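You operate a simulated robot arm through the tools that you are given. There is no shell and no other tool.

The job below is to be done with a simulated robot arm. You get a single attempt, and the scene is never put back.

JOB
Key in the lot from the coder's job card, then code the medium bottle and stand it back.
Fine: the bottle on the small shelf; press enter, start the jet, then one print only. Set down upright: what you pick out.

It is judged by the outcome, as a careful person would: the job done as asked, and still so three seconds after it is handed in. It fails if anything else is knocked over, pushed out of place, dropped, spilled or broken.

ROBOT AND FRAMES
A 6-joint arm with a two-finger gripper, fixed in place. Base frame: the origin is on the floor under the middle of its stand, x ahead of it, y to its left, z up; the work surface is at about z = 0.76. Units: m, rad, N and s.
It reaches about 1.572 m from its shoulder. Its first joint turns from -2.897 to 2.897 rad. Payload 2.45 kg.
Tool frame: the origin (TCP) lies between the finger pads and is the grasp point; the fingertips stand 0.02 m ahead of it; z points along the fingers, y is the line along which they close. The gripper opens to 0.14 m; its body begins 0.168 m behind the TCP.
Orientation is that of the tool frame in the base frame, as a unit quaternion [x, y, z, w]. With the fingers straight down and closing along the base's y, the tool's x points along the base's -x, its y along +y and its z along -z.

CONTROLS
- The arm moves only by the tool nudge_tool. Its argument "series" is a list of rows, each an object of numbers (a shift or turn left out is 0, a gripper value left out holds the last): "x", "y", "z": the shift along the tool's x, y, z in cm; "wx", "wy", "wz": the turn, a rotation vector about the tool's x, y, z in rad; "hand": the opening, from 0 (shut) to 1 (fully open). In form: [{"x": .., "y": .., "z": .., "wx": .., "wy": .., "wz": .., "hand": ..}, ...]. A call has 1 to 20 rows; each row is the pose to reach, as a shift and turn from the pose commanded when the call began, along the tool's axes at that moment. Each row takes 0.2 s and may step no farther than 0.05 m and 0.15 rad from the row before; otherwise, or with a gripper value out of range, the whole call is refused. Where a pose cannot be reached the arm comes as near as it can. A force on the tool above 40 N (or 10 N above the force at the start of the call, whichever is more), or a blocked arm, ends the call early, and 0.2 s more pass. Each finger travels about 0.045 m/s and halts on what it meets, pressing with about 33 N; the grip force reading is that of the motor and also rises with nothing between the fingers. The clock runs only during rows and for 0.2 s after the last one: add rows that repeat a pose to give the fingers time. The reply holds the time, the measured pose of the TCP, the force on the tool along the base axes, the opening and the grip force, in the units named above and with some noise, with the torque about the TCP (base axes, N m) and any sound that the robot's microphone picked up.
- Cameras (640 x 400 px; columns grow to the right, rows downward): "scene" is fixed at [0.0452, -0.6638, 1.6371]; the picture's right is [0.77, -0.64, 0.00], its down [-0.24, -0.28, -0.93] and it looks along [0.60, 0.71, -0.37] (base axes); focal length 327 px, centre (320, 200). "wrist" rides on the gripper at [0.078, 0.011, -0.209] in the tool frame; the picture's right is [-0.14, 0.99, 0.00], its down [-0.92, -0.13, -0.37] and it looks along [-0.36, -0.05, 0.93] (tool axes); focal length 280 px, centre (320, 200). There is no depth. A picture from a camera that has moved, and an enlarged one, comes with that camera's place and axes in the base frame and with its lens. The place of the scene camera against the robot may be out by one fixed shift of up to 0.018 m in any direction.
- snapshot(camera): a new picture of that camera. It takes no simulated time.
- enlarge(camera, box): a new picture of the part [left, top, right, bottom] of that camera's present view, enlarged. It takes no simulated time.
- close_job(): hands the job in; it is judged then, once.

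Nothing tells you positions but the pictures and the camera data. Unless the task says otherwise, let go and move clear before handing in.

The tools are called as a command line: name --argument value ..., lists and objects as JSON in quotes. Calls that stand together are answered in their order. nudge_tool: Moves the arm, as the interface text tells. Its arguments: {"type":"object","properties":{"series":{"type":"array"}},"required":["series"]} The other tools are called the same way: snapshot (camera) takes a picture; enlarge (camera, box) takes an enlarged picture of a part of a camera's view; close_job () hands the job in.

At the start:

```text
time: 0.0
eef_pos: [0.6796, -0.0708, 1.329]
tcp_rot: [0.0, 1.0, 0.0, 0.0]
wrist_force: [-0.6, 0.8, -0.5]
ft_torque: [0.01, 0.01, -0.02]
width: 0.1402
gripper_force: 0.0
```

scene: 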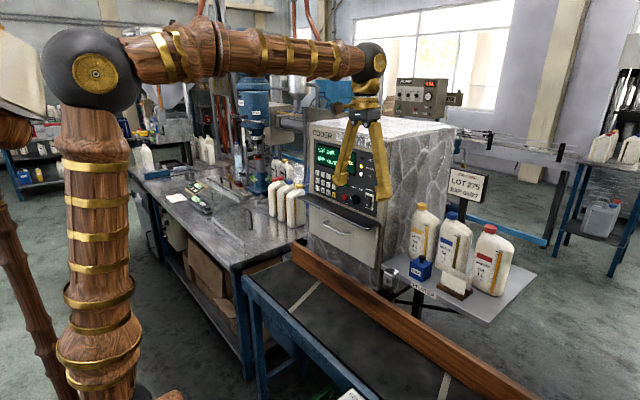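
wrist: 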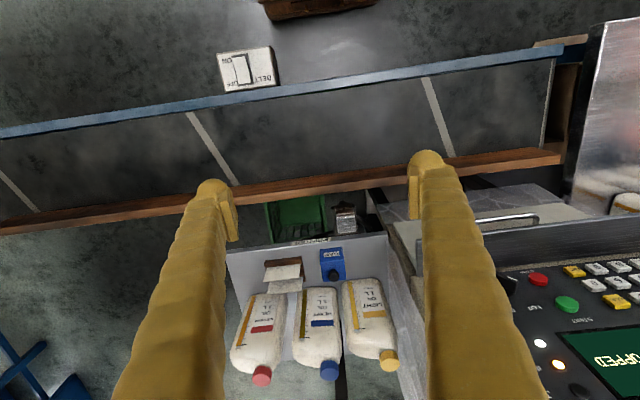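

I see a coder cabinet with a keypad, a small shelf with three bottles (yellow, blue, red caps), a job card "LOT 275", and a conveyor belt. I'll look closer at the details before moving.

enlarge --camera "scene" --box '[300, 110, 400, 220]'

enlarge --camera "scene" --box '[370, 160, 530, 330]'

enlarge --camera "wrist" --box '[220, 220, 420, 390]'

enlarge --camera "wrist" --box '[480, 220, 640, 400]'

enlarge --camera "wrist" --box '[180, 20, 400, 160]'

```text
3.64 times, centred on (350, 165) of scene
camera zoom: at [0.0452, -0.6638, 1.6371], right [0.77, -0.64, 0.0], down [-0.24, -0.28, -0.93], along [0.6, 0.71, -0.37], focal length 1190 px, centre (211, 327)
```

zoom: 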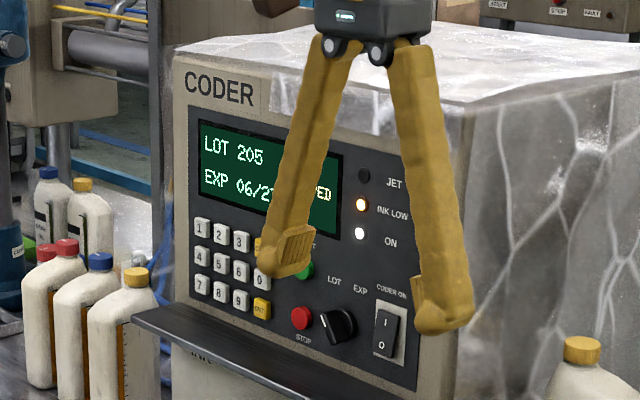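

```text
2.35 times, centred on (450, 245) of scene
camera zoom: at [0.0452, -0.6638, 1.6371], right [0.77, -0.64, 0.0], down [-0.24, -0.28, -0.93], along [0.6, 0.71, -0.37], focal length 770 px, centre (14, 94)
```

zoom: 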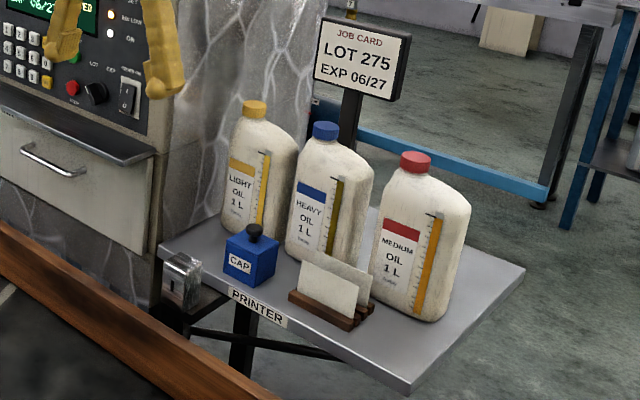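

```text
2.35 times, centred on (320, 305) of wrist
camera zoom: at [0.6021, -0.0602, 1.5371], right [0.14, 0.99, 0.0], down [0.92, -0.13, 0.37], along [0.36, -0.05, -0.93], focal length 660 px, centre (320, -47)
```

zoom: 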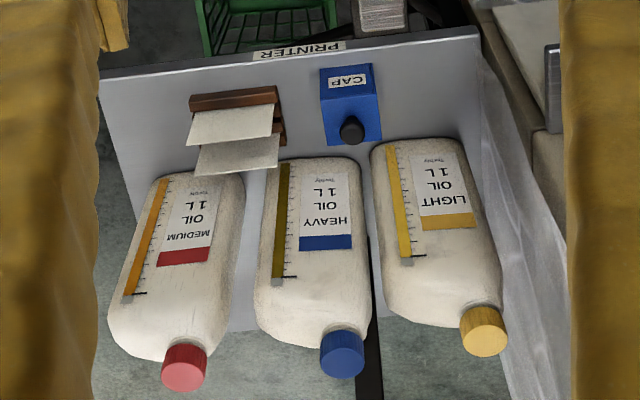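

```text
2.22 times, centred on (560, 310) of wrist
camera zoom: at [0.6021, -0.0602, 1.5371], right [0.14, 0.99, 0.0], down [0.92, -0.13, 0.37], along [0.36, -0.05, -0.93], focal length 623 px, centre (-213, -44)
```

zoom: 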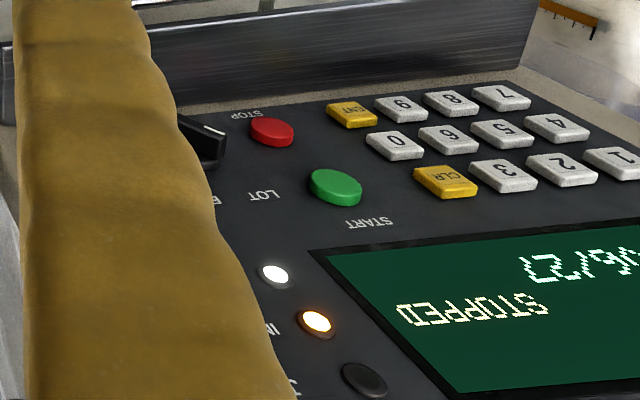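

```text
2.86 times, centred on (290, 90) of wrist
camera zoom: at [0.6021, -0.0602, 1.5371], right [0.14, 0.99, 0.0], down [0.92, -0.13, 0.37], along [0.36, -0.05, -0.93], focal length 801 px, centre (406, 514)
```

zoom: 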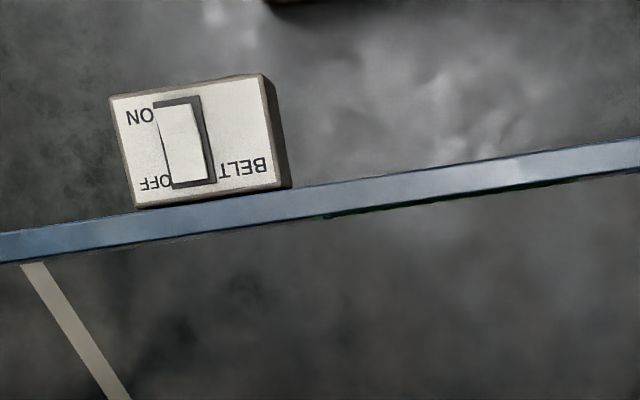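

The job card reads LOT 275 while the coder shows LOT 205 and STOPPED; the medium oil bottle on the small shelf has the red cap. I need to understand the printer head and CAP before moving, so I'll zoom in further.

enlarge --camera "scene" --box '[380, 240, 440, 300]'

enlarge --camera "wrist" --box '[300, 190, 380, 290]'

enlarge --camera "scene" --box '[440, 160, 500, 210]'

enlarge --camera "scene" --box '[340, 140, 385, 215]'

enlarge --camera "scene" --box '[200, 240, 560, 400]'

enlarge --camera "scene" --box '[130, 130, 320, 250]'

```text
6.67 times, centred on (410, 270) of scene
camera zoom: at [0.0452, -0.6638, 1.6371], right [0.77, -0.64, 0.0], down [-0.24, -0.28, -0.93], along [0.6, 0.71, -0.37], focal length 2182 px, centre (-280, -267)
```

zoom: 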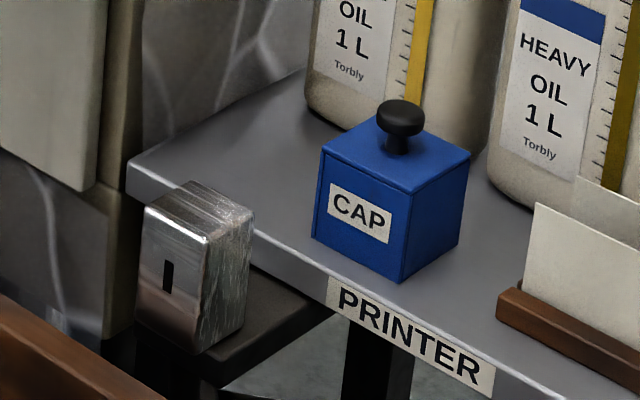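

```text
4.00 times, centred on (340, 240) of wrist
camera zoom: at [0.6021, -0.0602, 1.5371], right [0.14, 0.99, 0.0], down [0.92, -0.13, 0.37], along [0.36, -0.05, -0.93], focal length 1122 px, centre (240, 40)
```

zoom: 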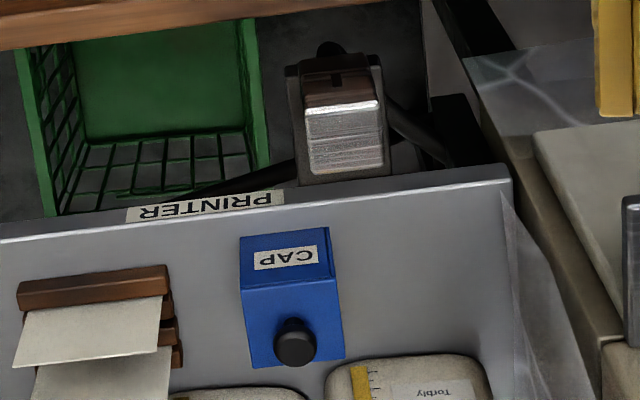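

```text
8.00 times, centred on (470, 185) of scene
camera zoom: at [0.0452, -0.6638, 1.6371], right [0.77, -0.64, 0.0], down [-0.24, -0.28, -0.93], along [0.6, 0.71, -0.37], focal length 2618 px, centre (-880, 320)
```

zoom: 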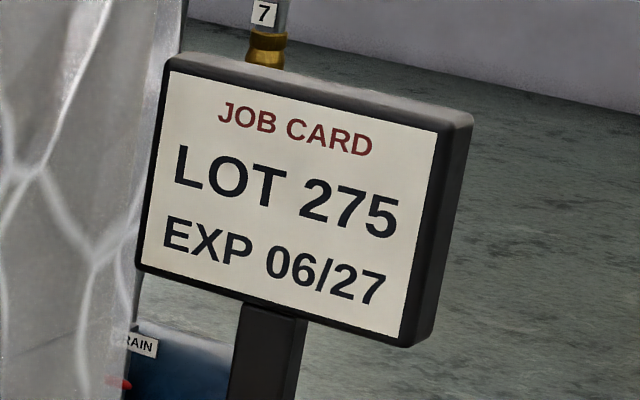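

```text
5.33 times, centred on (362, 178) of scene
camera zoom: at [0.0452, -0.6638, 1.6371], right [0.77, -0.64, 0.0], down [-0.24, -0.28, -0.93], along [0.6, 0.71, -0.37], focal length 1745 px, centre (93, 320)
```

zoom: 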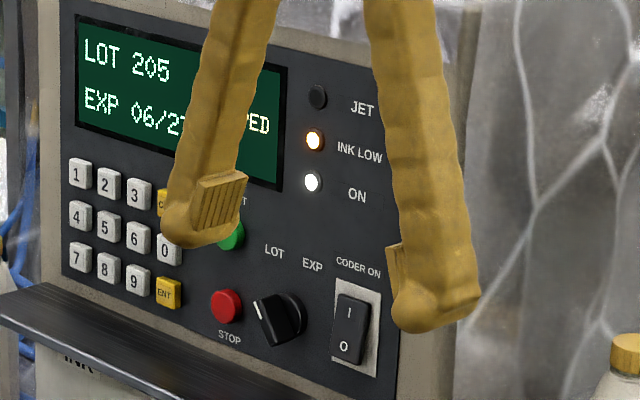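

```text
1.78 times, centred on (380, 320) of scene
camera zoom: at [0.0452, -0.6638, 1.6371], right [0.77, -0.64, 0.0], down [-0.24, -0.28, -0.93], along [0.6, 0.71, -0.37], focal length 582 px, centre (213, -13)
```

zoom: 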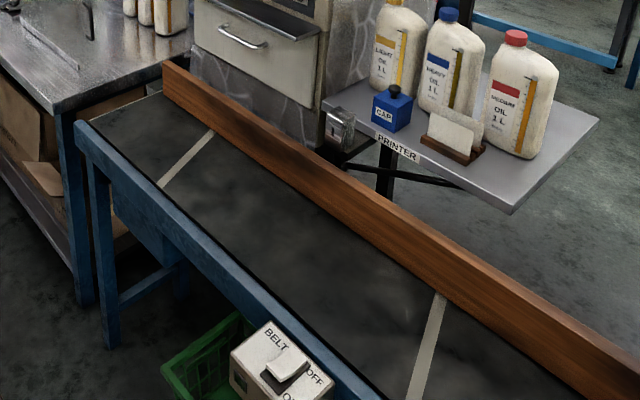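

```text
3.33 times, centred on (225, 190) of scene
camera zoom: at [0.0452, -0.6638, 1.6371], right [0.77, -0.64, 0.0], down [-0.24, -0.28, -0.93], along [0.6, 0.71, -0.37], focal length 1091 px, centre (637, 233)
```

zoom: 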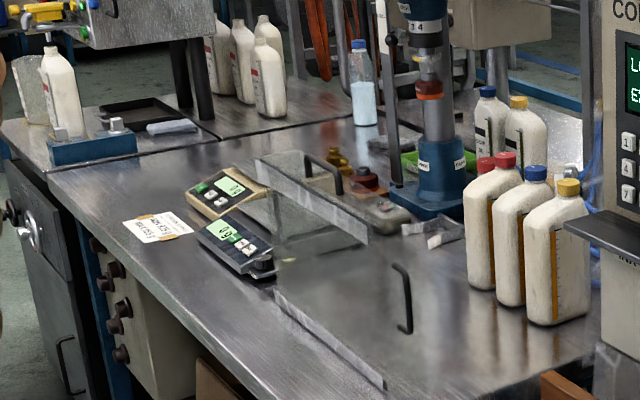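

The print head is the metal box with the slot facing the belt, next to the "PRINTER" shelf edge, at roughly (0.93, -0.04, 0.87). The panel faces the robot at about x ≈ 0.97, y ≈ 0.25–0.45. I'll pitch the gripper horizontal and move in front of the panel for a close look with the wrist camera.

nudge_tool --series '[{"x": 0.25, "y": 3.08, "z": 1.92, "wy": -0.1309, "hand": 1}, {"x": 0.5, "y": 6.17, "z": 3.83, "wy": -0.2618}, {"x": 0.75, "y": 9.25, "z": 5.75, "wy": -0.3927}, {"x": 1.0, "y": 12.33, "z": 7.67, "wy": -0.5236}, {"x": 1.25, "y": 15.42, "z": 9.58, "wy": -0.6545}, {"x": 1.5, "y": 18.5, "z": 11.5, "wy": -0.7854}, {"x": 1.75, "y": 21.58, "z": 13.42, "wy": -0.9163}, {"x": 2.0, "y": 24.67, "z": 15.33, "wy": -1.0472}, {"x": 2.25, "y": 27.75, "z": 17.25, "wy": -1.1781}, {"x": 2.5, "y": 30.83, "z": 19.17, "wy": -1.309}, {"x": 2.75, "y": 33.92, "z": 21.08, "wy": -1.4399}, {"x": 3.0, "y": 37.0, "z": 23.0, "wy": -1.5708}, {"x": 3.0, "y": 37.0, "z": 23.0, "wy": -1.5708}]'

```text
time: 2.8
eef_pos: [0.6576, 0.3054, 1.1055]
tcp_rot: [0.0, 0.707, 0.0, 0.707]
wrist_force: [0.8, 0.6, -0.1]
ft_torque: [-0.01, -0.01, 0.01]
width: 0.1399
gripper_force: 0.0
out of reach, approached as far as the arm can: row 12, 13
```

The gripper is now horizontal facing the panel, close to where I asked. Next I take pictures to measure the keys.

snapshot --camera "wrist"

snapshot --camera "scene"

```text
taken
camera wrist: at [0.4503, 0.3174, 1.0267], right [0.0, 0.99, 0.14], down [-0.37, -0.13, 0.92], along [0.93, -0.05, 0.37], focal length 280 px, centre (320, 200)
```

wrist: 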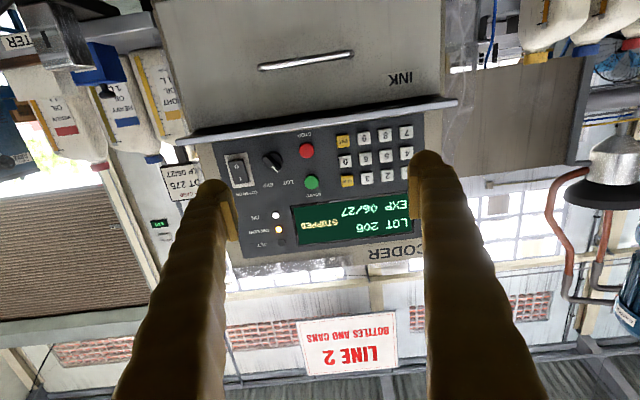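

```text
taken
```

scene: 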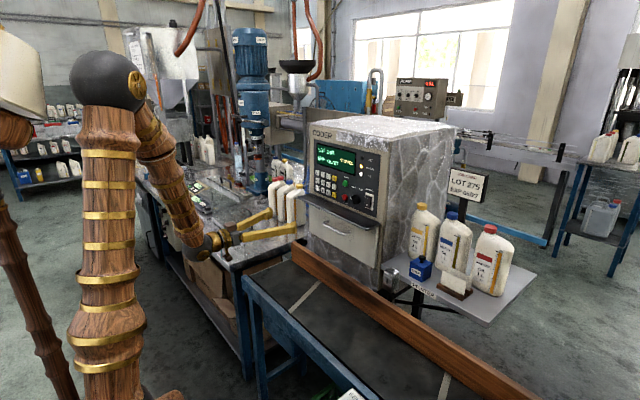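

The view is upside down but clear. I'll enlarge the panel in both cameras for precise coordinates.

enlarge --camera "wrist" --box '[210, 100, 430, 260]'

enlarge --camera "scene" --box '[300, 120, 390, 225]'

enlarge --camera "wrist" --box '[0, 0, 200, 200]'

```text
2.50 times, centred on (320, 180) of wrist
camera zoom: at [0.4503, 0.3174, 1.0267], right [0.0, 0.99, 0.14], down [-0.37, -0.13, 0.92], along [0.93, -0.05, 0.37], focal length 701 px, centre (320, 250)
```

zoom: 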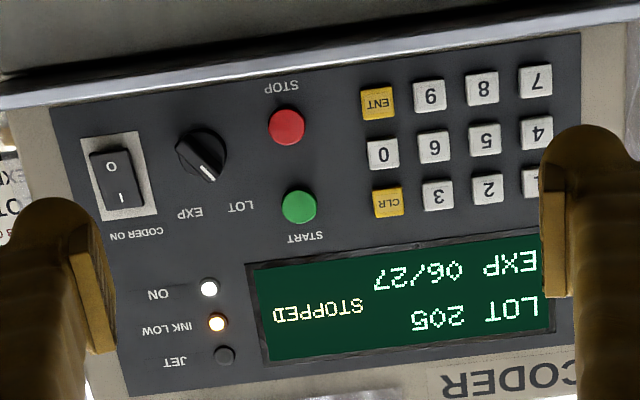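

```text
3.81 times, centred on (345, 172) of scene
camera zoom: at [0.0452, -0.6638, 1.6371], right [0.77, -0.64, 0.0], down [-0.24, -0.28, -0.93], along [0.6, 0.71, -0.37], focal length 1247 px, centre (225, 305)
```

zoom: 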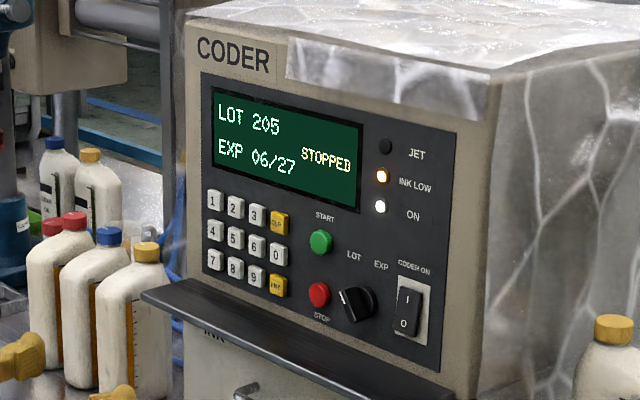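

```text
2.00 times, centred on (100, 100) of wrist
camera zoom: at [0.4503, 0.3174, 1.0267], right [0.0, 0.99, 0.14], down [-0.37, -0.13, 0.92], along [0.93, -0.05, 0.37], focal length 561 px, centre (760, 400)
```

zoom: 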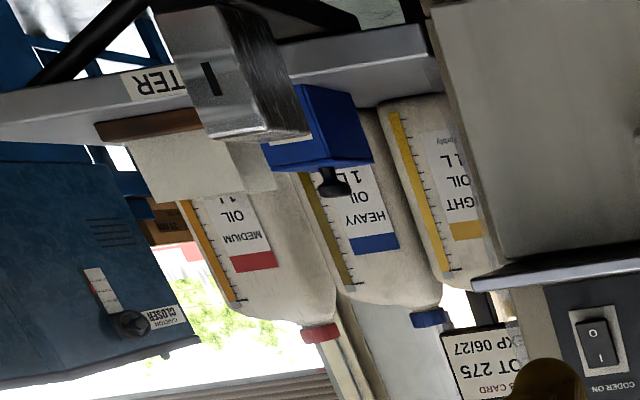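

The panel is vertical at about x ≈ 0.966, with a 0.038 m key grid (CLR at y 0.347 / z 1.194, "2" at y 0.423, "7" at y 0.462 / z 1.118, "5" at z 1.155, ENT at z 1.119), and the selector is already on LOT. I'll close the fingers, yaw so one fingertip leads, and move in front of CLR, stopping well short of it.

nudge_tool --series '[{"x": -1.36, "y": 0.78, "z": 3.0, "wx": -0.075, "hand": 0}, {"x": -2.71, "y": 1.57, "z": 6.0, "wx": -0.15}, {"x": -4.07, "y": 2.35, "z": 9.0, "wx": -0.225}, {"x": -5.43, "y": 3.13, "z": 12.0, "wx": -0.3}, {"x": -6.79, "y": 3.91, "z": 15.0, "wx": -0.375}, {"x": -8.14, "y": 4.7, "z": 18.0, "wx": -0.45}, {"x": -9.5, "y": 5.48, "z": 21.0, "wx": -0.5236}, {"x": -9.5, "y": 5.48, "z": 21.0, "wx": -0.5236}, {"x": -9.5, "y": 5.48, "z": 21.0, "wx": -0.5236}, {"x": -9.5, "y": 5.48, "z": 21.0, "wx": -0.5236}]'

snapshot --camera "wrist"

enlarge --camera "scene" --box '[270, 110, 400, 230]'

```text
time: 5.0
eef_pos: [0.8135, 0.4305, 1.2049]
tcp_rot: [-0.11, 0.704, 0.139, 0.687]
wrist_force: [-0.4, 0.1, -0.1]
ft_torque: [-0.01, -0.01, 0.0]
width: 0.0002
gripper_force: 29.2
out of reach, approached as far as the arm can: row 4, 5, 6, 7, 8, 9, 10
```

```text
taken
camera wrist: at [0.6126, 0.37, 1.1308], right [-0.34, 0.92, 0.18], down [-0.27, -0.28, 0.92], along [0.9, 0.26, 0.35], focal length 280 px, centre (320, 200)
```

wrist: 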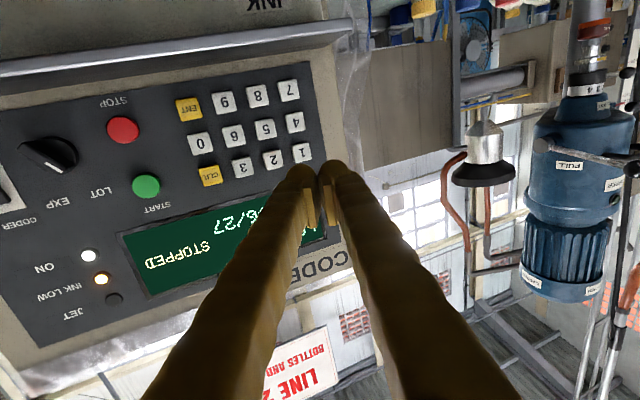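

```text
3.33 times, centred on (335, 170) of scene
camera zoom: at [0.0452, -0.6638, 1.6371], right [0.77, -0.64, 0.0], down [-0.24, -0.28, -0.93], along [0.6, 0.71, -0.37], focal length 1091 px, centre (270, 300)
```

zoom: 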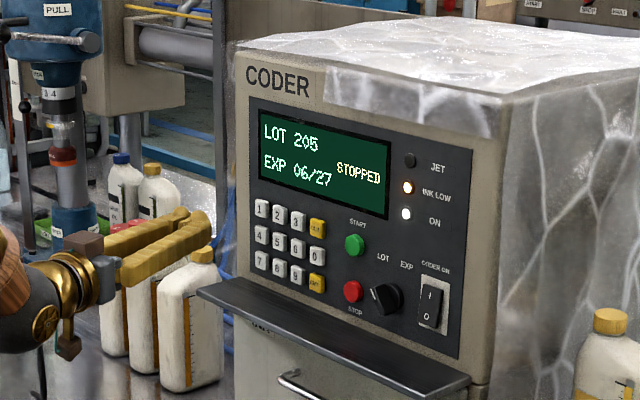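

The arm could not quite reach that pose (it ended farther left and less yawed), so I'm looking at its configuration before planning another approach orientation.

snapshot --camera "scene"

enlarge --camera "scene" --box '[0, 0, 340, 220]'

```text
taken
```

scene: 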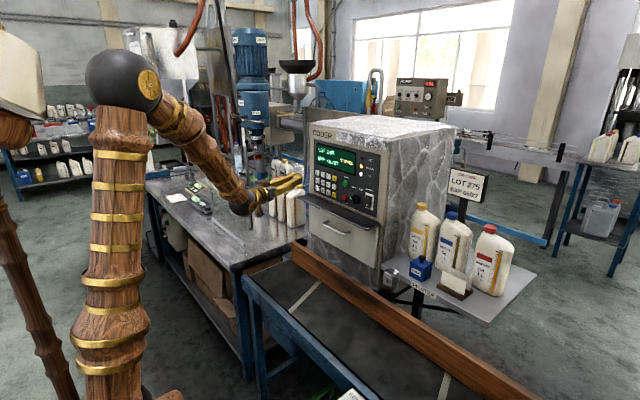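

```text
1.82 times, centred on (170, 110) of scene
camera zoom: at [0.0452, -0.6638, 1.6371], right [0.77, -0.64, 0.0], down [-0.24, -0.28, -0.93], along [0.6, 0.71, -0.37], focal length 595 px, centre (593, 364)
```

zoom: 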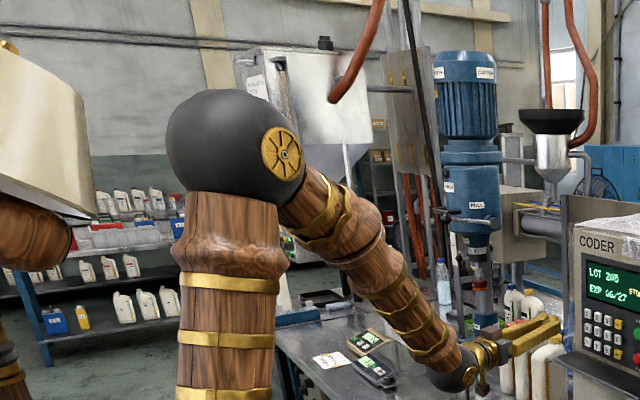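

The arm is bending its wrist upward past straight, which seems to run into a joint limit. I'll back away and up and pitch the tool 45° down, so the wrist stays on its natural side. That lets me press the keys with a slanted fingertip.

nudge_tool --series '[{"x": -1.5, "y": -0.55, "z": -2.05, "wy": 0.0785}, {"x": -3.0, "y": -1.1, "z": -4.1, "wy": 0.157}, {"x": -4.5, "y": -1.65, "z": -6.15, "wy": 0.2356}, {"x": -6.0, "y": -2.2, "z": -8.2, "wy": 0.3142}, {"x": -7.5, "y": -2.75, "z": -10.25, "wy": 0.3927}, {"x": -9.0, "y": -3.3, "z": -12.3, "wy": 0.4712}, {"x": -10.5, "y": -3.85, "z": -14.35, "wy": 0.5498}, {"x": -12.0, "y": -4.4, "z": -16.4, "wy": 0.6283}, {"x": -13.5, "y": -4.95, "z": -18.45, "wy": 0.7069}, {"x": -15.0, "y": -5.5, "z": -20.5, "wy": 0.7854}, {"x": -15.0, "y": -5.5, "z": -20.5, "wy": 0.7854}]'

snapshot --camera "scene"

```text
time: 7.4
eef_pos: [0.6528, 0.3018, 1.3573]
tcp_rot: [-0.155, 0.914, 0.086, 0.366]
wrist_force: [-0.2, 0.9, 0.2]
ft_torque: [-0.03, -0.01, -0.03]
width: 0.0
gripper_force: 29.3
out of reach, approached as far as the arm can: row 6, 7
```

```text
taken
```

scene: 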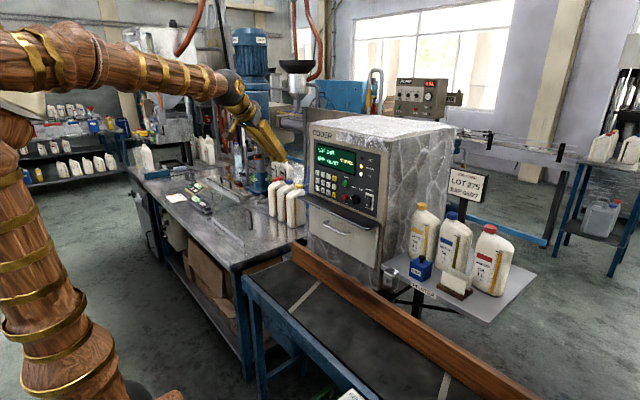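

The arm is now back on its natural configuration with the tool about 45° down. I'll inspect the closed fingertips for shape and size before choosing the roll.

enlarge --camera "scene" --box '[215, 70, 315, 180]'

snapshot --camera "wrist"

enlarge --camera "wrist" --box '[270, 150, 370, 250]'

```text
3.64 times, centred on (265, 125) of scene
camera zoom: at [0.0452, -0.6638, 1.6371], right [0.77, -0.64, 0.0], down [-0.24, -0.28, -0.93], along [0.6, 0.71, -0.37], focal length 1190 px, centre (520, 473)
```

zoom: 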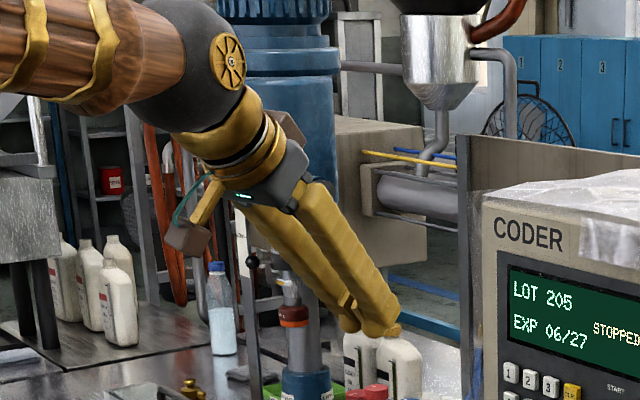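

```text
taken
camera wrist: at [0.4618, 0.2382, 1.4551], right [-0.25, 0.96, 0.14], down [0.44, -0.02, 0.9], along [0.86, 0.29, -0.42], focal length 280 px, centre (320, 200)
```

wrist: 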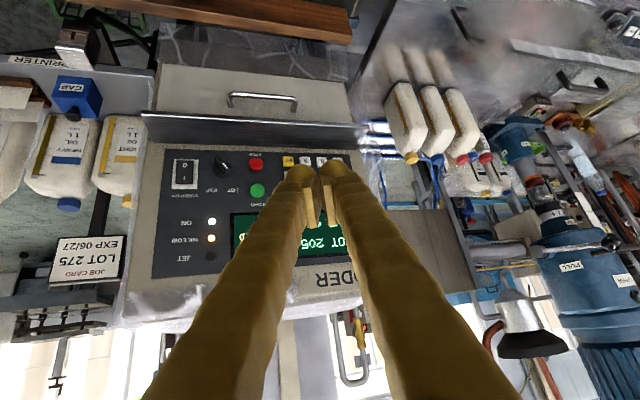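

```text
4.00 times, centred on (320, 200) of wrist
camera zoom: at [0.4618, 0.2382, 1.4551], right [-0.25, 0.96, 0.14], down [0.44, -0.02, 0.9], along [0.86, 0.29, -0.42], focal length 1122 px, centre (320, 200)
```

zoom: 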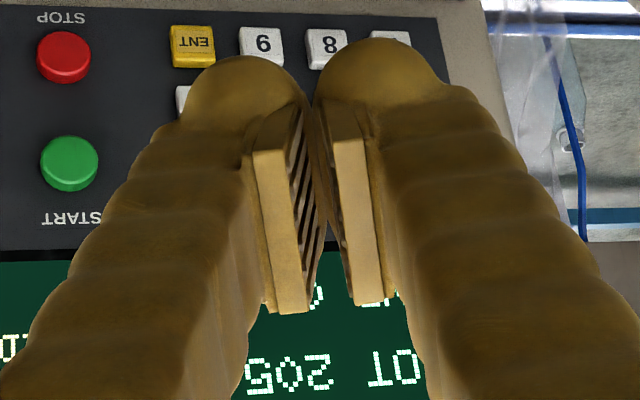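

Each fingertip is a ball about 2.5 cm across, with its centre 1.4 cm off the tool axis. I'll roll 90° so one finger leads toward the panel, and move to a standoff in front of CLR.

nudge_tool --series '[{"x": -0.29, "y": -0.35, "z": 2.2, "wz": 0.1309, "hand": 0}, {"x": -0.58, "y": -0.69, "z": 4.4, "wz": 0.2618}, {"x": -0.86, "y": -1.04, "z": 6.6, "wz": 0.3927}, {"x": -1.15, "y": -1.38, "z": 8.79, "wz": 0.5236}, {"x": -1.44, "y": -1.73, "z": 10.99, "wz": 0.6545}, {"x": -1.73, "y": -2.08, "z": 13.19, "wz": 0.7854}, {"x": -2.01, "y": -2.42, "z": 15.39, "wz": 0.9163}, {"x": -2.3, "y": -2.77, "z": 17.59, "wz": 1.0472}, {"x": -2.59, "y": -3.11, "z": 19.79, "wz": 1.1781}, {"x": -2.88, "y": -3.46, "z": 21.98, "wz": 1.309}, {"x": -3.16, "y": -3.8, "z": 24.18, "wz": 1.4399}, {"x": -3.45, "y": -4.15, "z": 26.38, "wz": 1.5708}, {"x": -3.45, "y": -4.15, "z": 26.38, "wz": 1.5708}]'

snapshot --camera "wrist"

enlarge --camera "scene" --box '[270, 110, 400, 230]'

```text
time: 10.2
eef_pos: [0.8551, 0.3404, 1.1902]
tcp_rot: [0.538, 0.755, 0.32, 0.197]
wrist_force: [0.1, 1.0, 0.6]
ft_torque: [0.01, -0.01, 0.0]
width: 0.0
gripper_force: 29.7
```

```text
taken
camera wrist: at [0.7023, 0.3605, 1.3516], right [0.73, 0.09, 0.68], down [-0.01, -0.99, 0.13], along [0.69, -0.1, -0.72], focal length 280 px, centre (320, 200)
```

wrist: 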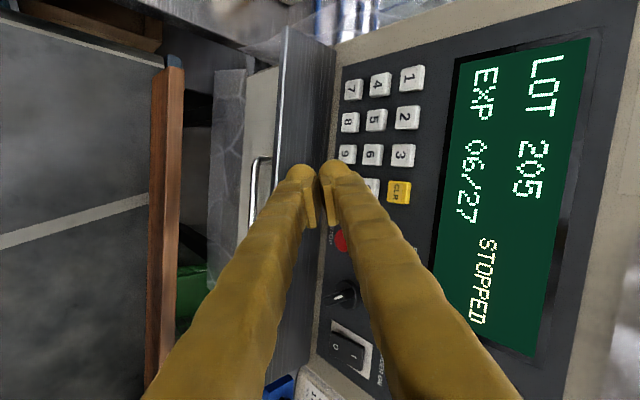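

```text
3.33 times, centred on (335, 170) of scene
camera zoom: at [0.0452, -0.6638, 1.6371], right [0.77, -0.64, 0.0], down [-0.24, -0.28, -0.93], along [0.6, 0.71, -0.37], focal length 1091 px, centre (270, 300)
```

zoom: 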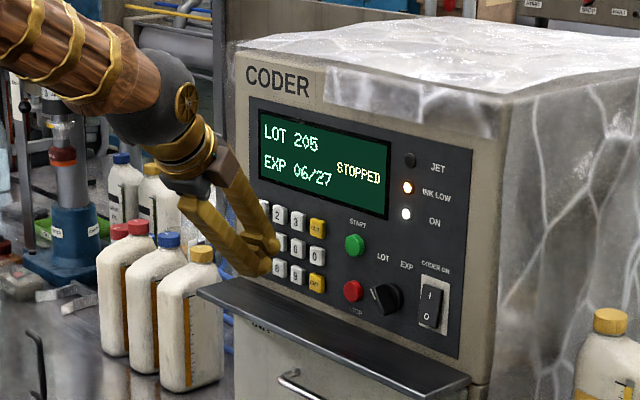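

The arm reached this pose exactly, and the leading fingertip is aligned with CLR in y and z with about 8 cm to go. I'll advance 7 cm and check the alignment before touching.

nudge_tool --series '[{"x": -0.81, "y": 1.6, "z": 1.5}, {"x": -1.61, "y": 3.2, "z": 3.0}, {"x": -2.41, "y": 4.8, "z": 4.49}, {"x": -2.41, "y": 4.8, "z": 4.49}]'

enlarge --camera "wrist" --box '[240, 100, 480, 260]'

enlarge --camera "scene" --box '[300, 140, 380, 220]'

```text
time: 11.2
eef_pos: [0.9268, 0.3405, 1.1916]
tcp_rot: [0.536, 0.756, 0.319, 0.198]
wrist_force: [0.5, 0.2, 0.5]
ft_torque: [0.01, -0.01, -0.04]
width: 0.0
gripper_force: 29.0
```

```text
2.50 times, centred on (360, 180) of wrist
camera zoom: at [0.7733, 0.3596, 1.3521], right [0.73, 0.09, 0.68], down [-0.01, -0.99, 0.14], along [0.69, -0.1, -0.72], focal length 701 px, centre (220, 250)
```

zoom: 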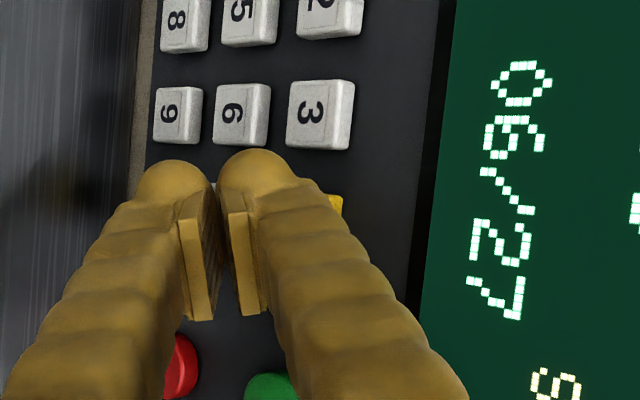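

```text
5.00 times, centred on (340, 180) of scene
camera zoom: at [0.0452, -0.6638, 1.6371], right [0.77, -0.64, 0.0], down [-0.24, -0.28, -0.93], along [0.6, 0.71, -0.37], focal length 1636 px, centre (220, 300)
```

zoom: 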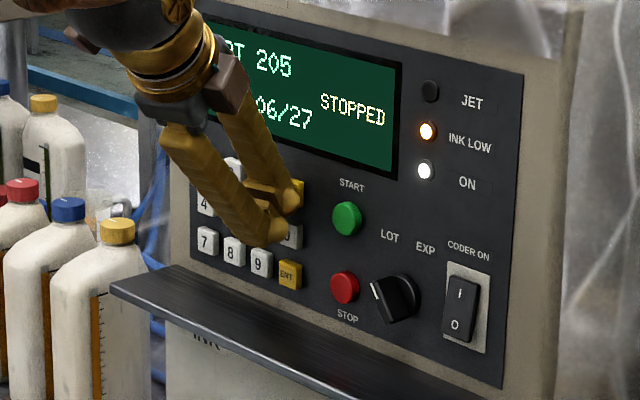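

The fingertip appears right in front of CLR, but the two views disagree slightly on its sideways offset. I'll zoom tighter to settle that before touching.

enlarge --camera "scene" --box '[312, 158, 352, 198]'

enlarge --camera "wrist" --box '[280, 140, 380, 220]'

```text
10.00 times, centred on (332, 178) of scene
camera zoom: at [0.0452, -0.6638, 1.6371], right [0.77, -0.64, 0.0], down [-0.24, -0.28, -0.93], along [0.6, 0.71, -0.37], focal length 3272 px, centre (200, 420)
```

zoom: 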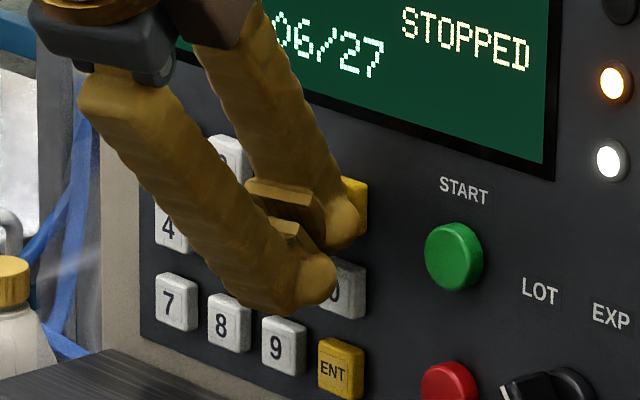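

```text
5.00 times, centred on (330, 180) of wrist
camera zoom: at [0.7733, 0.3596, 1.3521], right [0.73, 0.09, 0.68], down [-0.01, -0.99, 0.14], along [0.69, -0.1, -0.72], focal length 1402 px, centre (270, 300)
```

zoom: 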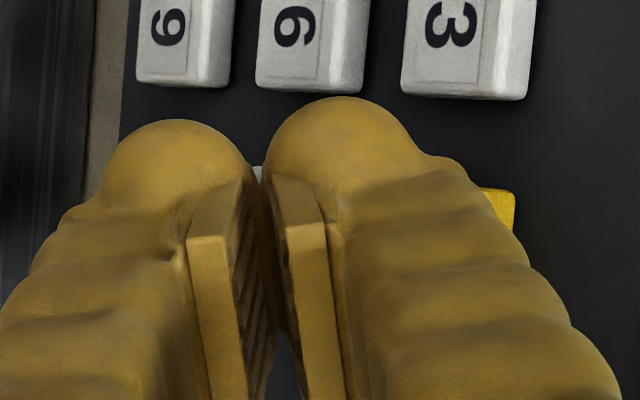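

The fingertip is actually a rounded bar about 5 cm wide along the tool x, so with this yaw the narrow right-hand end is what leads. I'll shift left 2 cm so that end faces CLR, backing off a little first, and re-check.

nudge_tool --series '[{"x": 0.41, "y": -0.82, "z": -0.77}, {"x": 2.24, "y": -0.47, "z": -0.17}, {"x": 2.24, "y": -0.47, "z": -0.17}]'

enlarge --camera "scene" --box '[312, 158, 352, 198]'

enlarge --camera "wrist" --box '[280, 120, 400, 220]'

```text
time: 12.0
eef_pos: [0.9129, 0.3601, 1.1911]
tcp_rot: [0.536, 0.756, 0.32, 0.198]
wrist_force: [0.3, 0.1, -0.3]
ft_torque: [-0.01, 0.03, 0.05]
width: 0.0001
gripper_force: 29.7
```

```text
10.00 times, centred on (332, 178) of scene
camera zoom: at [0.0452, -0.6638, 1.6371], right [0.77, -0.64, 0.0], down [-0.24, -0.28, -0.93], along [0.6, 0.71, -0.37], focal length 3272 px, centre (200, 420)
```

zoom: 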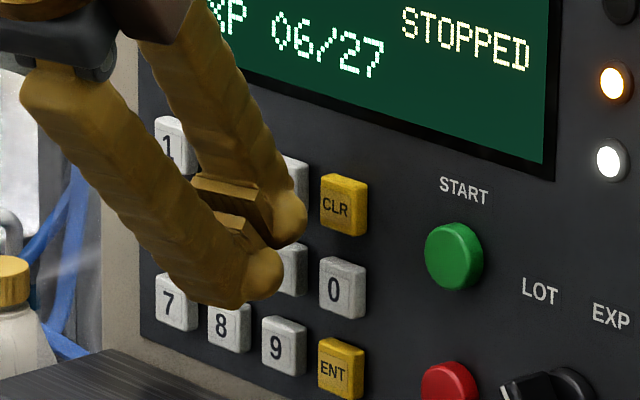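

```text
4.00 times, centred on (340, 170) of wrist
camera zoom: at [0.7611, 0.3799, 1.3519], right [0.73, 0.09, 0.68], down [-0.01, -0.99, 0.14], along [0.69, -0.1, -0.72], focal length 1122 px, centre (240, 320)
```

zoom: 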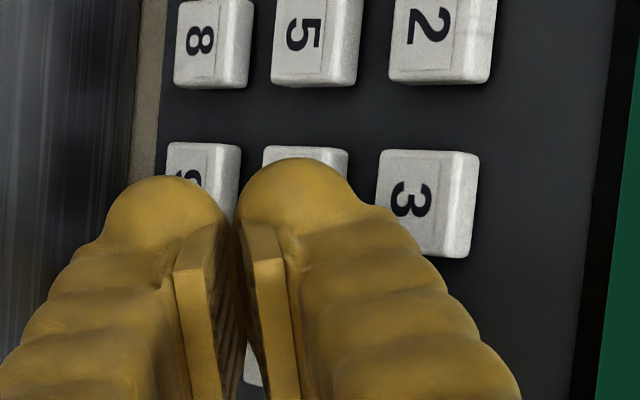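

The leading tip is now aligned with CLR. I'll press forward in small steps and read the force and sound.

nudge_tool --series '[{"x": -0.35, "y": 0.616, "z": 0.714}, {"x": -0.557, "y": 1.028, "z": 1.099}, {"x": -0.695, "y": 1.302, "z": 1.356}, {"x": -0.764, "y": 1.439, "z": 1.484}, {"x": -0.833, "y": 1.576, "z": 1.613}]'

enlarge --camera "scene" --box '[305, 138, 365, 198]'

```text
time: 13.2
eef_pos: [0.9378, 0.3604, 1.1889]
tcp_rot: [0.536, 0.756, 0.319, 0.199]
wrist_force: [-25.4, -0.7, 5.4]
ft_torque: [0.02, -0.35, -0.11]
width: 0.0001
gripper_force: 29.2
heard: click, click
```

```text
6.67 times, centred on (335, 168) of scene
camera zoom: at [0.0452, -0.6638, 1.6371], right [0.77, -0.64, 0.0], down [-0.24, -0.28, -0.93], along [0.6, 0.71, -0.37], focal length 2182 px, centre (220, 413)
```

zoom: 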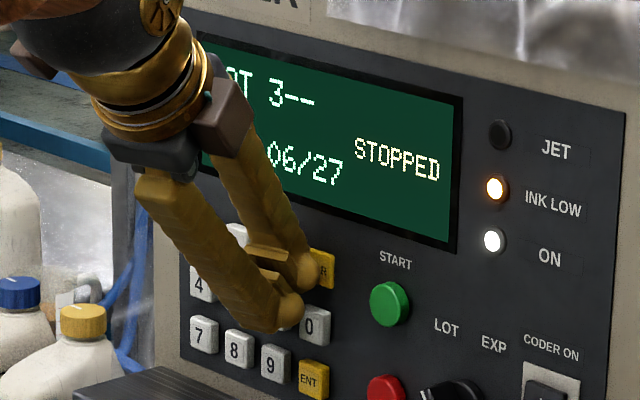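

CLR clicked, but the wide fingertip also caught key 3, so the display reads "3--". I'll back off and yaw more so a single fingertip corner leads. Then I'll press in smaller steps, starting with CLR again.

nudge_tool --series '[{"x": 0.69, "y": -1.37, "z": -1.28}, {"x": 1.38, "y": -2.74, "z": -2.57}, {"x": 1.38, "y": -2.74, "z": -2.57, "wx": 0.0053, "wy": 0.0782, "wz": -0.0809}, {"x": 1.38, "y": -2.74, "z": -2.57, "wx": 0.0106, "wy": 0.1564, "wz": -0.1618}, {"x": 1.38, "y": -2.74, "z": -2.57, "wx": 0.0159, "wy": 0.2346, "wz": -0.2427}, {"x": 1.38, "y": -2.74, "z": -2.57, "wx": 0.0212, "wy": 0.3128, "wz": -0.3236}, {"x": 1.38, "y": -2.74, "z": -2.57, "wx": 0.0212, "wy": 0.3128, "wz": -0.3236}]'

enlarge --camera "scene" --box '[305, 138, 365, 198]'

enlarge --camera "wrist" --box '[240, 100, 440, 240]'

```text
time: 14.8
eef_pos: [0.8994, 0.3606, 1.1888]
tcp_rot: [0.354, 0.857, 0.355, 0.121]
wrist_force: [-0.1, 0.2, -0.1]
ft_torque: [0.02, 0.0, 0.04]
width: 0.0002
gripper_force: 29.3
```

```text
6.67 times, centred on (335, 168) of scene
camera zoom: at [0.0452, -0.6638, 1.6371], right [0.77, -0.64, 0.0], down [-0.24, -0.28, -0.93], along [0.6, 0.71, -0.37], focal length 2182 px, centre (220, 413)
```

zoom: 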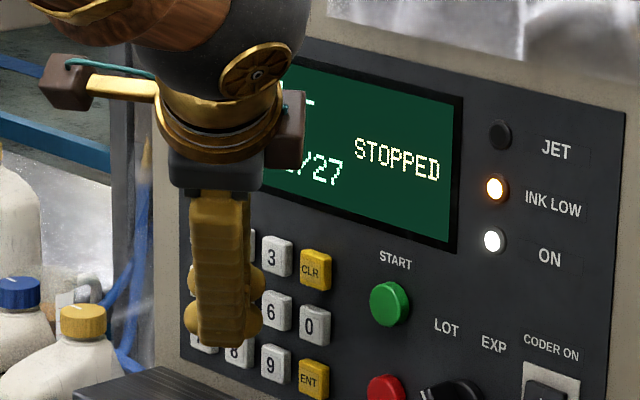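

```text
2.86 times, centred on (340, 170) of wrist
camera zoom: at [0.753, 0.3113, 1.3499], right [0.61, 0.4, 0.68], down [0.43, -0.89, 0.14], along [0.66, 0.21, -0.72], focal length 801 px, centre (263, 286)
```

zoom: 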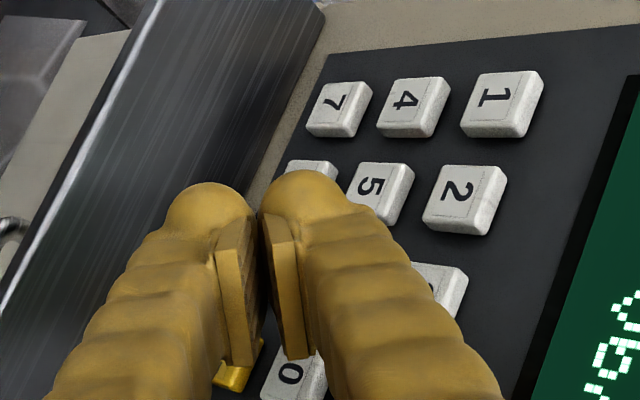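

The extra yaw makes the leading corner lead the rest of the tip by over 2.5 cm. I'll line that corner up with CLR just short of contact.

nudge_tool --series '[{"x": -1.16, "y": 0.355, "z": 0.175}, {"x": -2.32, "y": 0.71, "z": 0.35}, {"x": -2.32, "y": 0.71, "z": 0.35}]'

enlarge --camera "scene" --box '[312, 158, 352, 198]'

```text
time: 15.6
eef_pos: [0.9186, 0.3493, 1.1899]
tcp_rot: [0.354, 0.857, 0.354, 0.121]
wrist_force: [-0.9, 0.5, -0.9]
ft_torque: [0.03, -0.01, 0.0]
width: 0.0
gripper_force: 29.7
```

```text
10.00 times, centred on (332, 178) of scene
camera zoom: at [0.0452, -0.6638, 1.6371], right [0.77, -0.64, 0.0], down [-0.24, -0.28, -0.93], along [0.6, 0.71, -0.37], focal length 3272 px, centre (200, 420)
```

zoom: 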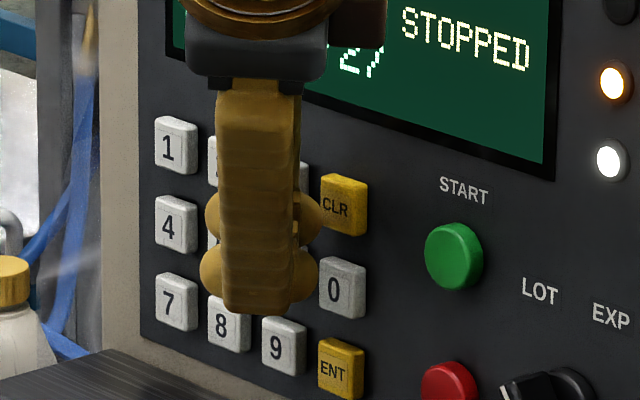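

Aligned with CLR. I'll advance in small steps, checking for a single click.

nudge_tool --series '[{"x": -0.22, "y": 0.36, "z": 0.335}, {"x": -0.58, "y": 0.62, "z": 0.564}, {"x": -0.726, "y": 0.724, "z": 0.656}]'

```text
time: 16.4
eef_pos: [0.9326, 0.3515, 1.1893]
tcp_rot: [0.354, 0.857, 0.354, 0.121]
wrist_force: [-0.9, 0.3, -0.8]
ft_torque: [0.01, -0.01, -0.01]
width: 0.0001
gripper_force: 29.3
```

nudge_tool --series '[{"x": -0.144, "y": 0.104, "z": 0.092}]'

```text
time: 16.8
eef_pos: [0.9341, 0.3522, 1.1901]
tcp_rot: [0.354, 0.857, 0.354, 0.121]
wrist_force: [-1.4, -0.9, -1.5]
ft_torque: [0.04, 0.04, 0.02]
width: 0.0
gripper_force: 29.6
heard: click
```

One click with almost no force. I'll check the display, backing off 2 cm first so the hand is clear of it.

nudge_tool --series '[{"x": 1.44, "y": -1.04, "z": -0.92}]'

enlarge --camera "scene" --box '[305, 138, 365, 198]'

snapshot --camera "wrist"

```text
time: 17.2
eef_pos: [0.9151, 0.3524, 1.1892]
tcp_rot: [0.355, 0.857, 0.354, 0.121]
wrist_force: [-0.2, 0.7, -0.2]
ft_torque: [0.0, -0.03, -0.03]
width: 0.0001
gripper_force: 30.1
```

```text
6.67 times, centred on (335, 168) of scene
camera zoom: at [0.0452, -0.6638, 1.6371], right [0.77, -0.64, 0.0], down [-0.24, -0.28, -0.93], along [0.6, 0.71, -0.37], focal length 2182 px, centre (220, 413)
```

zoom: 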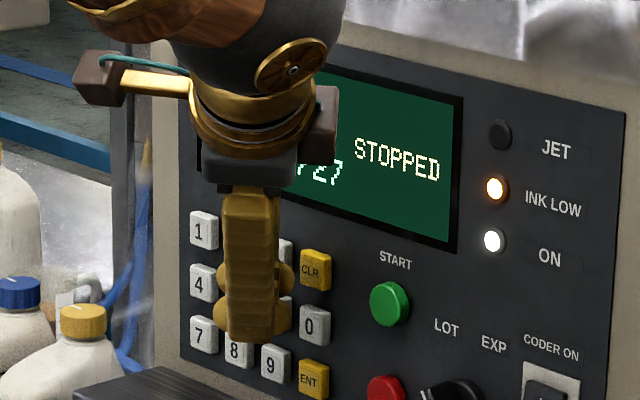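

```text
taken
camera wrist: at [0.7698, 0.303, 1.3512], right [0.61, 0.4, 0.68], down [0.43, -0.89, 0.14], along [0.66, 0.21, -0.72], focal length 280 px, centre (320, 200)
```

wrist: 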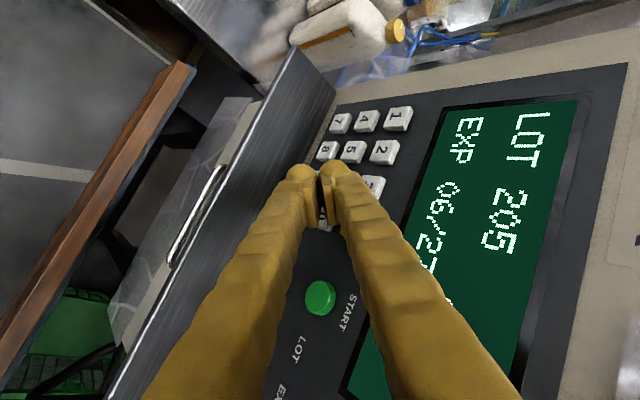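

CLR restored the stored 205, so the first digit I key will start a fresh entry. Next is "2": I'll shift left 7.4 cm and press gently.

nudge_tool --series '[{"x": 2.56, "y": 1.84, "z": 1.93}, {"x": 5.127, "y": 3.681, "z": 3.869}, {"x": 5.127, "y": 3.681, "z": 3.869}, {"x": 4.406, "y": 4.202, "z": 4.328}, {"x": 3.902, "y": 4.566, "z": 4.649}, {"x": 3.902, "y": 4.566, "z": 4.649}]'

enlarge --camera "scene" --box '[305, 138, 365, 198]'

enlarge --camera "wrist" --box '[240, 80, 640, 330]'

```text
time: 18.6
eef_pos: [0.9318, 0.4259, 1.1915]
tcp_rot: [0.353, 0.857, 0.355, 0.122]
wrist_force: [-0.7, 1.1, 0.2]
ft_torque: [-0.02, 0.01, 0.02]
width: 0.0001
gripper_force: 29.2
```

```text
6.67 times, centred on (335, 168) of scene
camera zoom: at [0.0452, -0.6638, 1.6371], right [0.77, -0.64, 0.0], down [-0.24, -0.28, -0.93], along [0.6, 0.71, -0.37], focal length 2182 px, centre (220, 413)
```

zoom: 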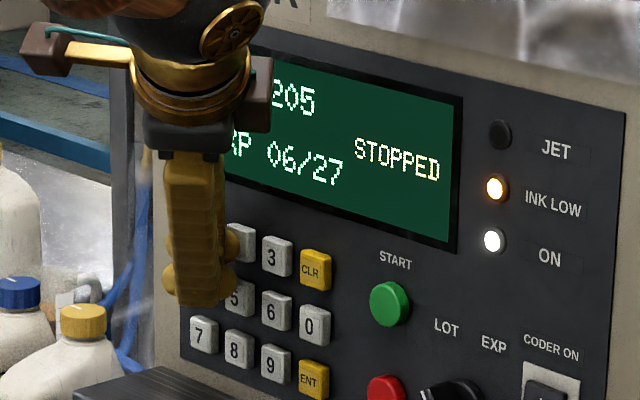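

```text
1.60 times, centred on (440, 205) of wrist
camera zoom: at [0.7859, 0.3757, 1.3527], right [0.61, 0.4, 0.68], down [0.43, -0.89, 0.14], along [0.66, 0.21, -0.72], focal length 449 px, centre (128, 192)
```

zoom: 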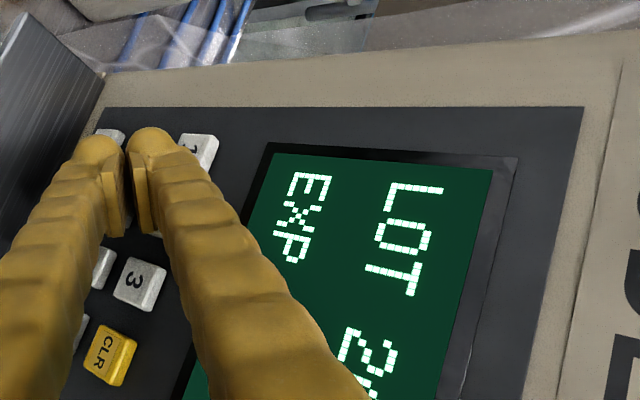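

Aligned on "2". I'll step in until it clicks.

nudge_tool --series '[{"x": -0.144, "y": 0.104, "z": 0.092}]'

```text
time: 19.0
eef_pos: [0.9323, 0.4248, 1.191]
tcp_rot: [0.354, 0.857, 0.355, 0.122]
wrist_force: [-1.8, 1.4, 0.1]
ft_torque: [0.03, -0.02, 0.04]
width: 0.0002
gripper_force: 29.4
heard: click
```

"2" clicked. I'll retreat and move down-left to "7", then check the display and alignment.

nudge_tool --series '[{"x": 1.44, "y": -1.04, "z": -0.92}, {"x": 2.62, "y": -2.74, "z": 2.87}, {"x": 3.8, "y": -4.44, "z": 6.66}, {"x": 3.8, "y": -4.44, "z": 6.66}]'

enlarge --camera "scene" --box '[295, 138, 365, 208]'

snapshot --camera "wrist"

```text
time: 20.0
eef_pos: [0.9154, 0.4639, 1.1157]
tcp_rot: [0.355, 0.856, 0.355, 0.121]
wrist_force: [0.0, -0.6, -0.9]
ft_torque: [-0.04, 0.01, -0.02]
width: 0.0003
gripper_force: 29.8
```

```text
5.71 times, centred on (330, 173) of scene
camera zoom: at [0.0452, -0.6638, 1.6371], right [0.77, -0.64, 0.0], down [-0.24, -0.28, -0.93], along [0.6, 0.71, -0.37], focal length 1870 px, centre (263, 354)
```

zoom: 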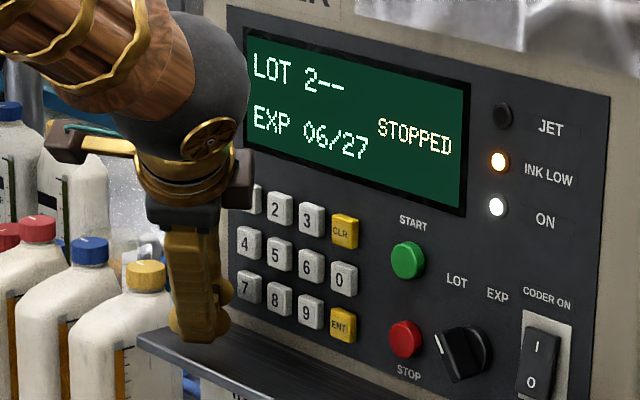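

```text
taken
camera wrist: at [0.7695, 0.4141, 1.2784], right [0.61, 0.4, 0.68], down [0.43, -0.89, 0.14], along [0.66, 0.21, -0.72], focal length 280 px, centre (320, 200)
```

wrist: 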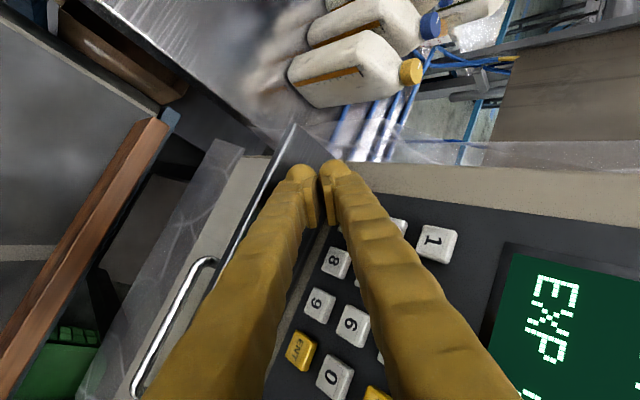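

Display shows "2--". Now I'll press "7".

nudge_tool --series '[{"x": -0.72, "y": 0.521, "z": 0.459}, {"x": -1.153, "y": 0.833, "z": 0.734}, {"x": -1.153, "y": 0.833, "z": 0.734}]'

enlarge --camera "scene" --box '[305, 168, 345, 208]'

```text
time: 20.8
eef_pos: [0.9288, 0.4641, 1.1156]
tcp_rot: [0.354, 0.857, 0.354, 0.121]
wrist_force: [-0.8, 0.3, 0.4]
ft_torque: [0.02, 0.02, 0.03]
width: 0.0
gripper_force: 29.4
```

```text
10.00 times, centred on (325, 188) of scene
camera zoom: at [0.0452, -0.6638, 1.6371], right [0.77, -0.64, 0.0], down [-0.24, -0.28, -0.93], along [0.6, 0.71, -0.37], focal length 3272 px, centre (270, 320)
```

zoom: 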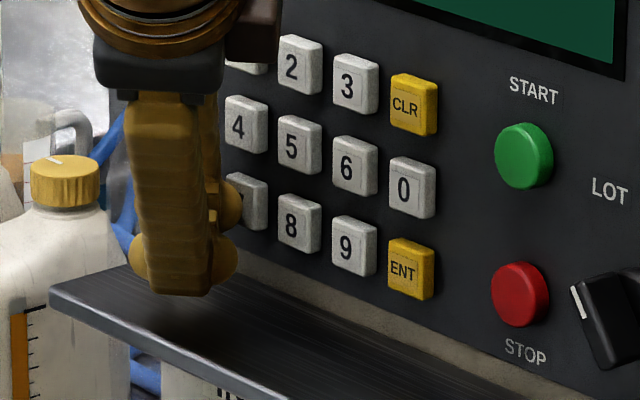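

nudge_tool --series '[{"x": -0.144, "y": 0.104, "z": 0.092}, {"x": -0.216, "y": 0.156, "z": 0.138}]'

```text
time: 21.4
eef_pos: [0.9331, 0.4646, 1.1157]
tcp_rot: [0.354, 0.857, 0.355, 0.121]
wrist_force: [-1.0, 0.5, 0.2]
ft_torque: [0.02, 0.0, 0.03]
width: 0.0
gripper_force: 29.3
```

nudge_tool --series '[{"x": -0.108, "y": 0.078, "z": 0.069}]'

```text
time: 21.8
eef_pos: [0.9345, 0.4641, 1.1147]
tcp_rot: [0.354, 0.857, 0.355, 0.121]
wrist_force: [-1.1, 0.5, 0.1]
ft_torque: [-0.03, 0.02, 0.04]
width: 0.0
gripper_force: 29.2
heard: click
```

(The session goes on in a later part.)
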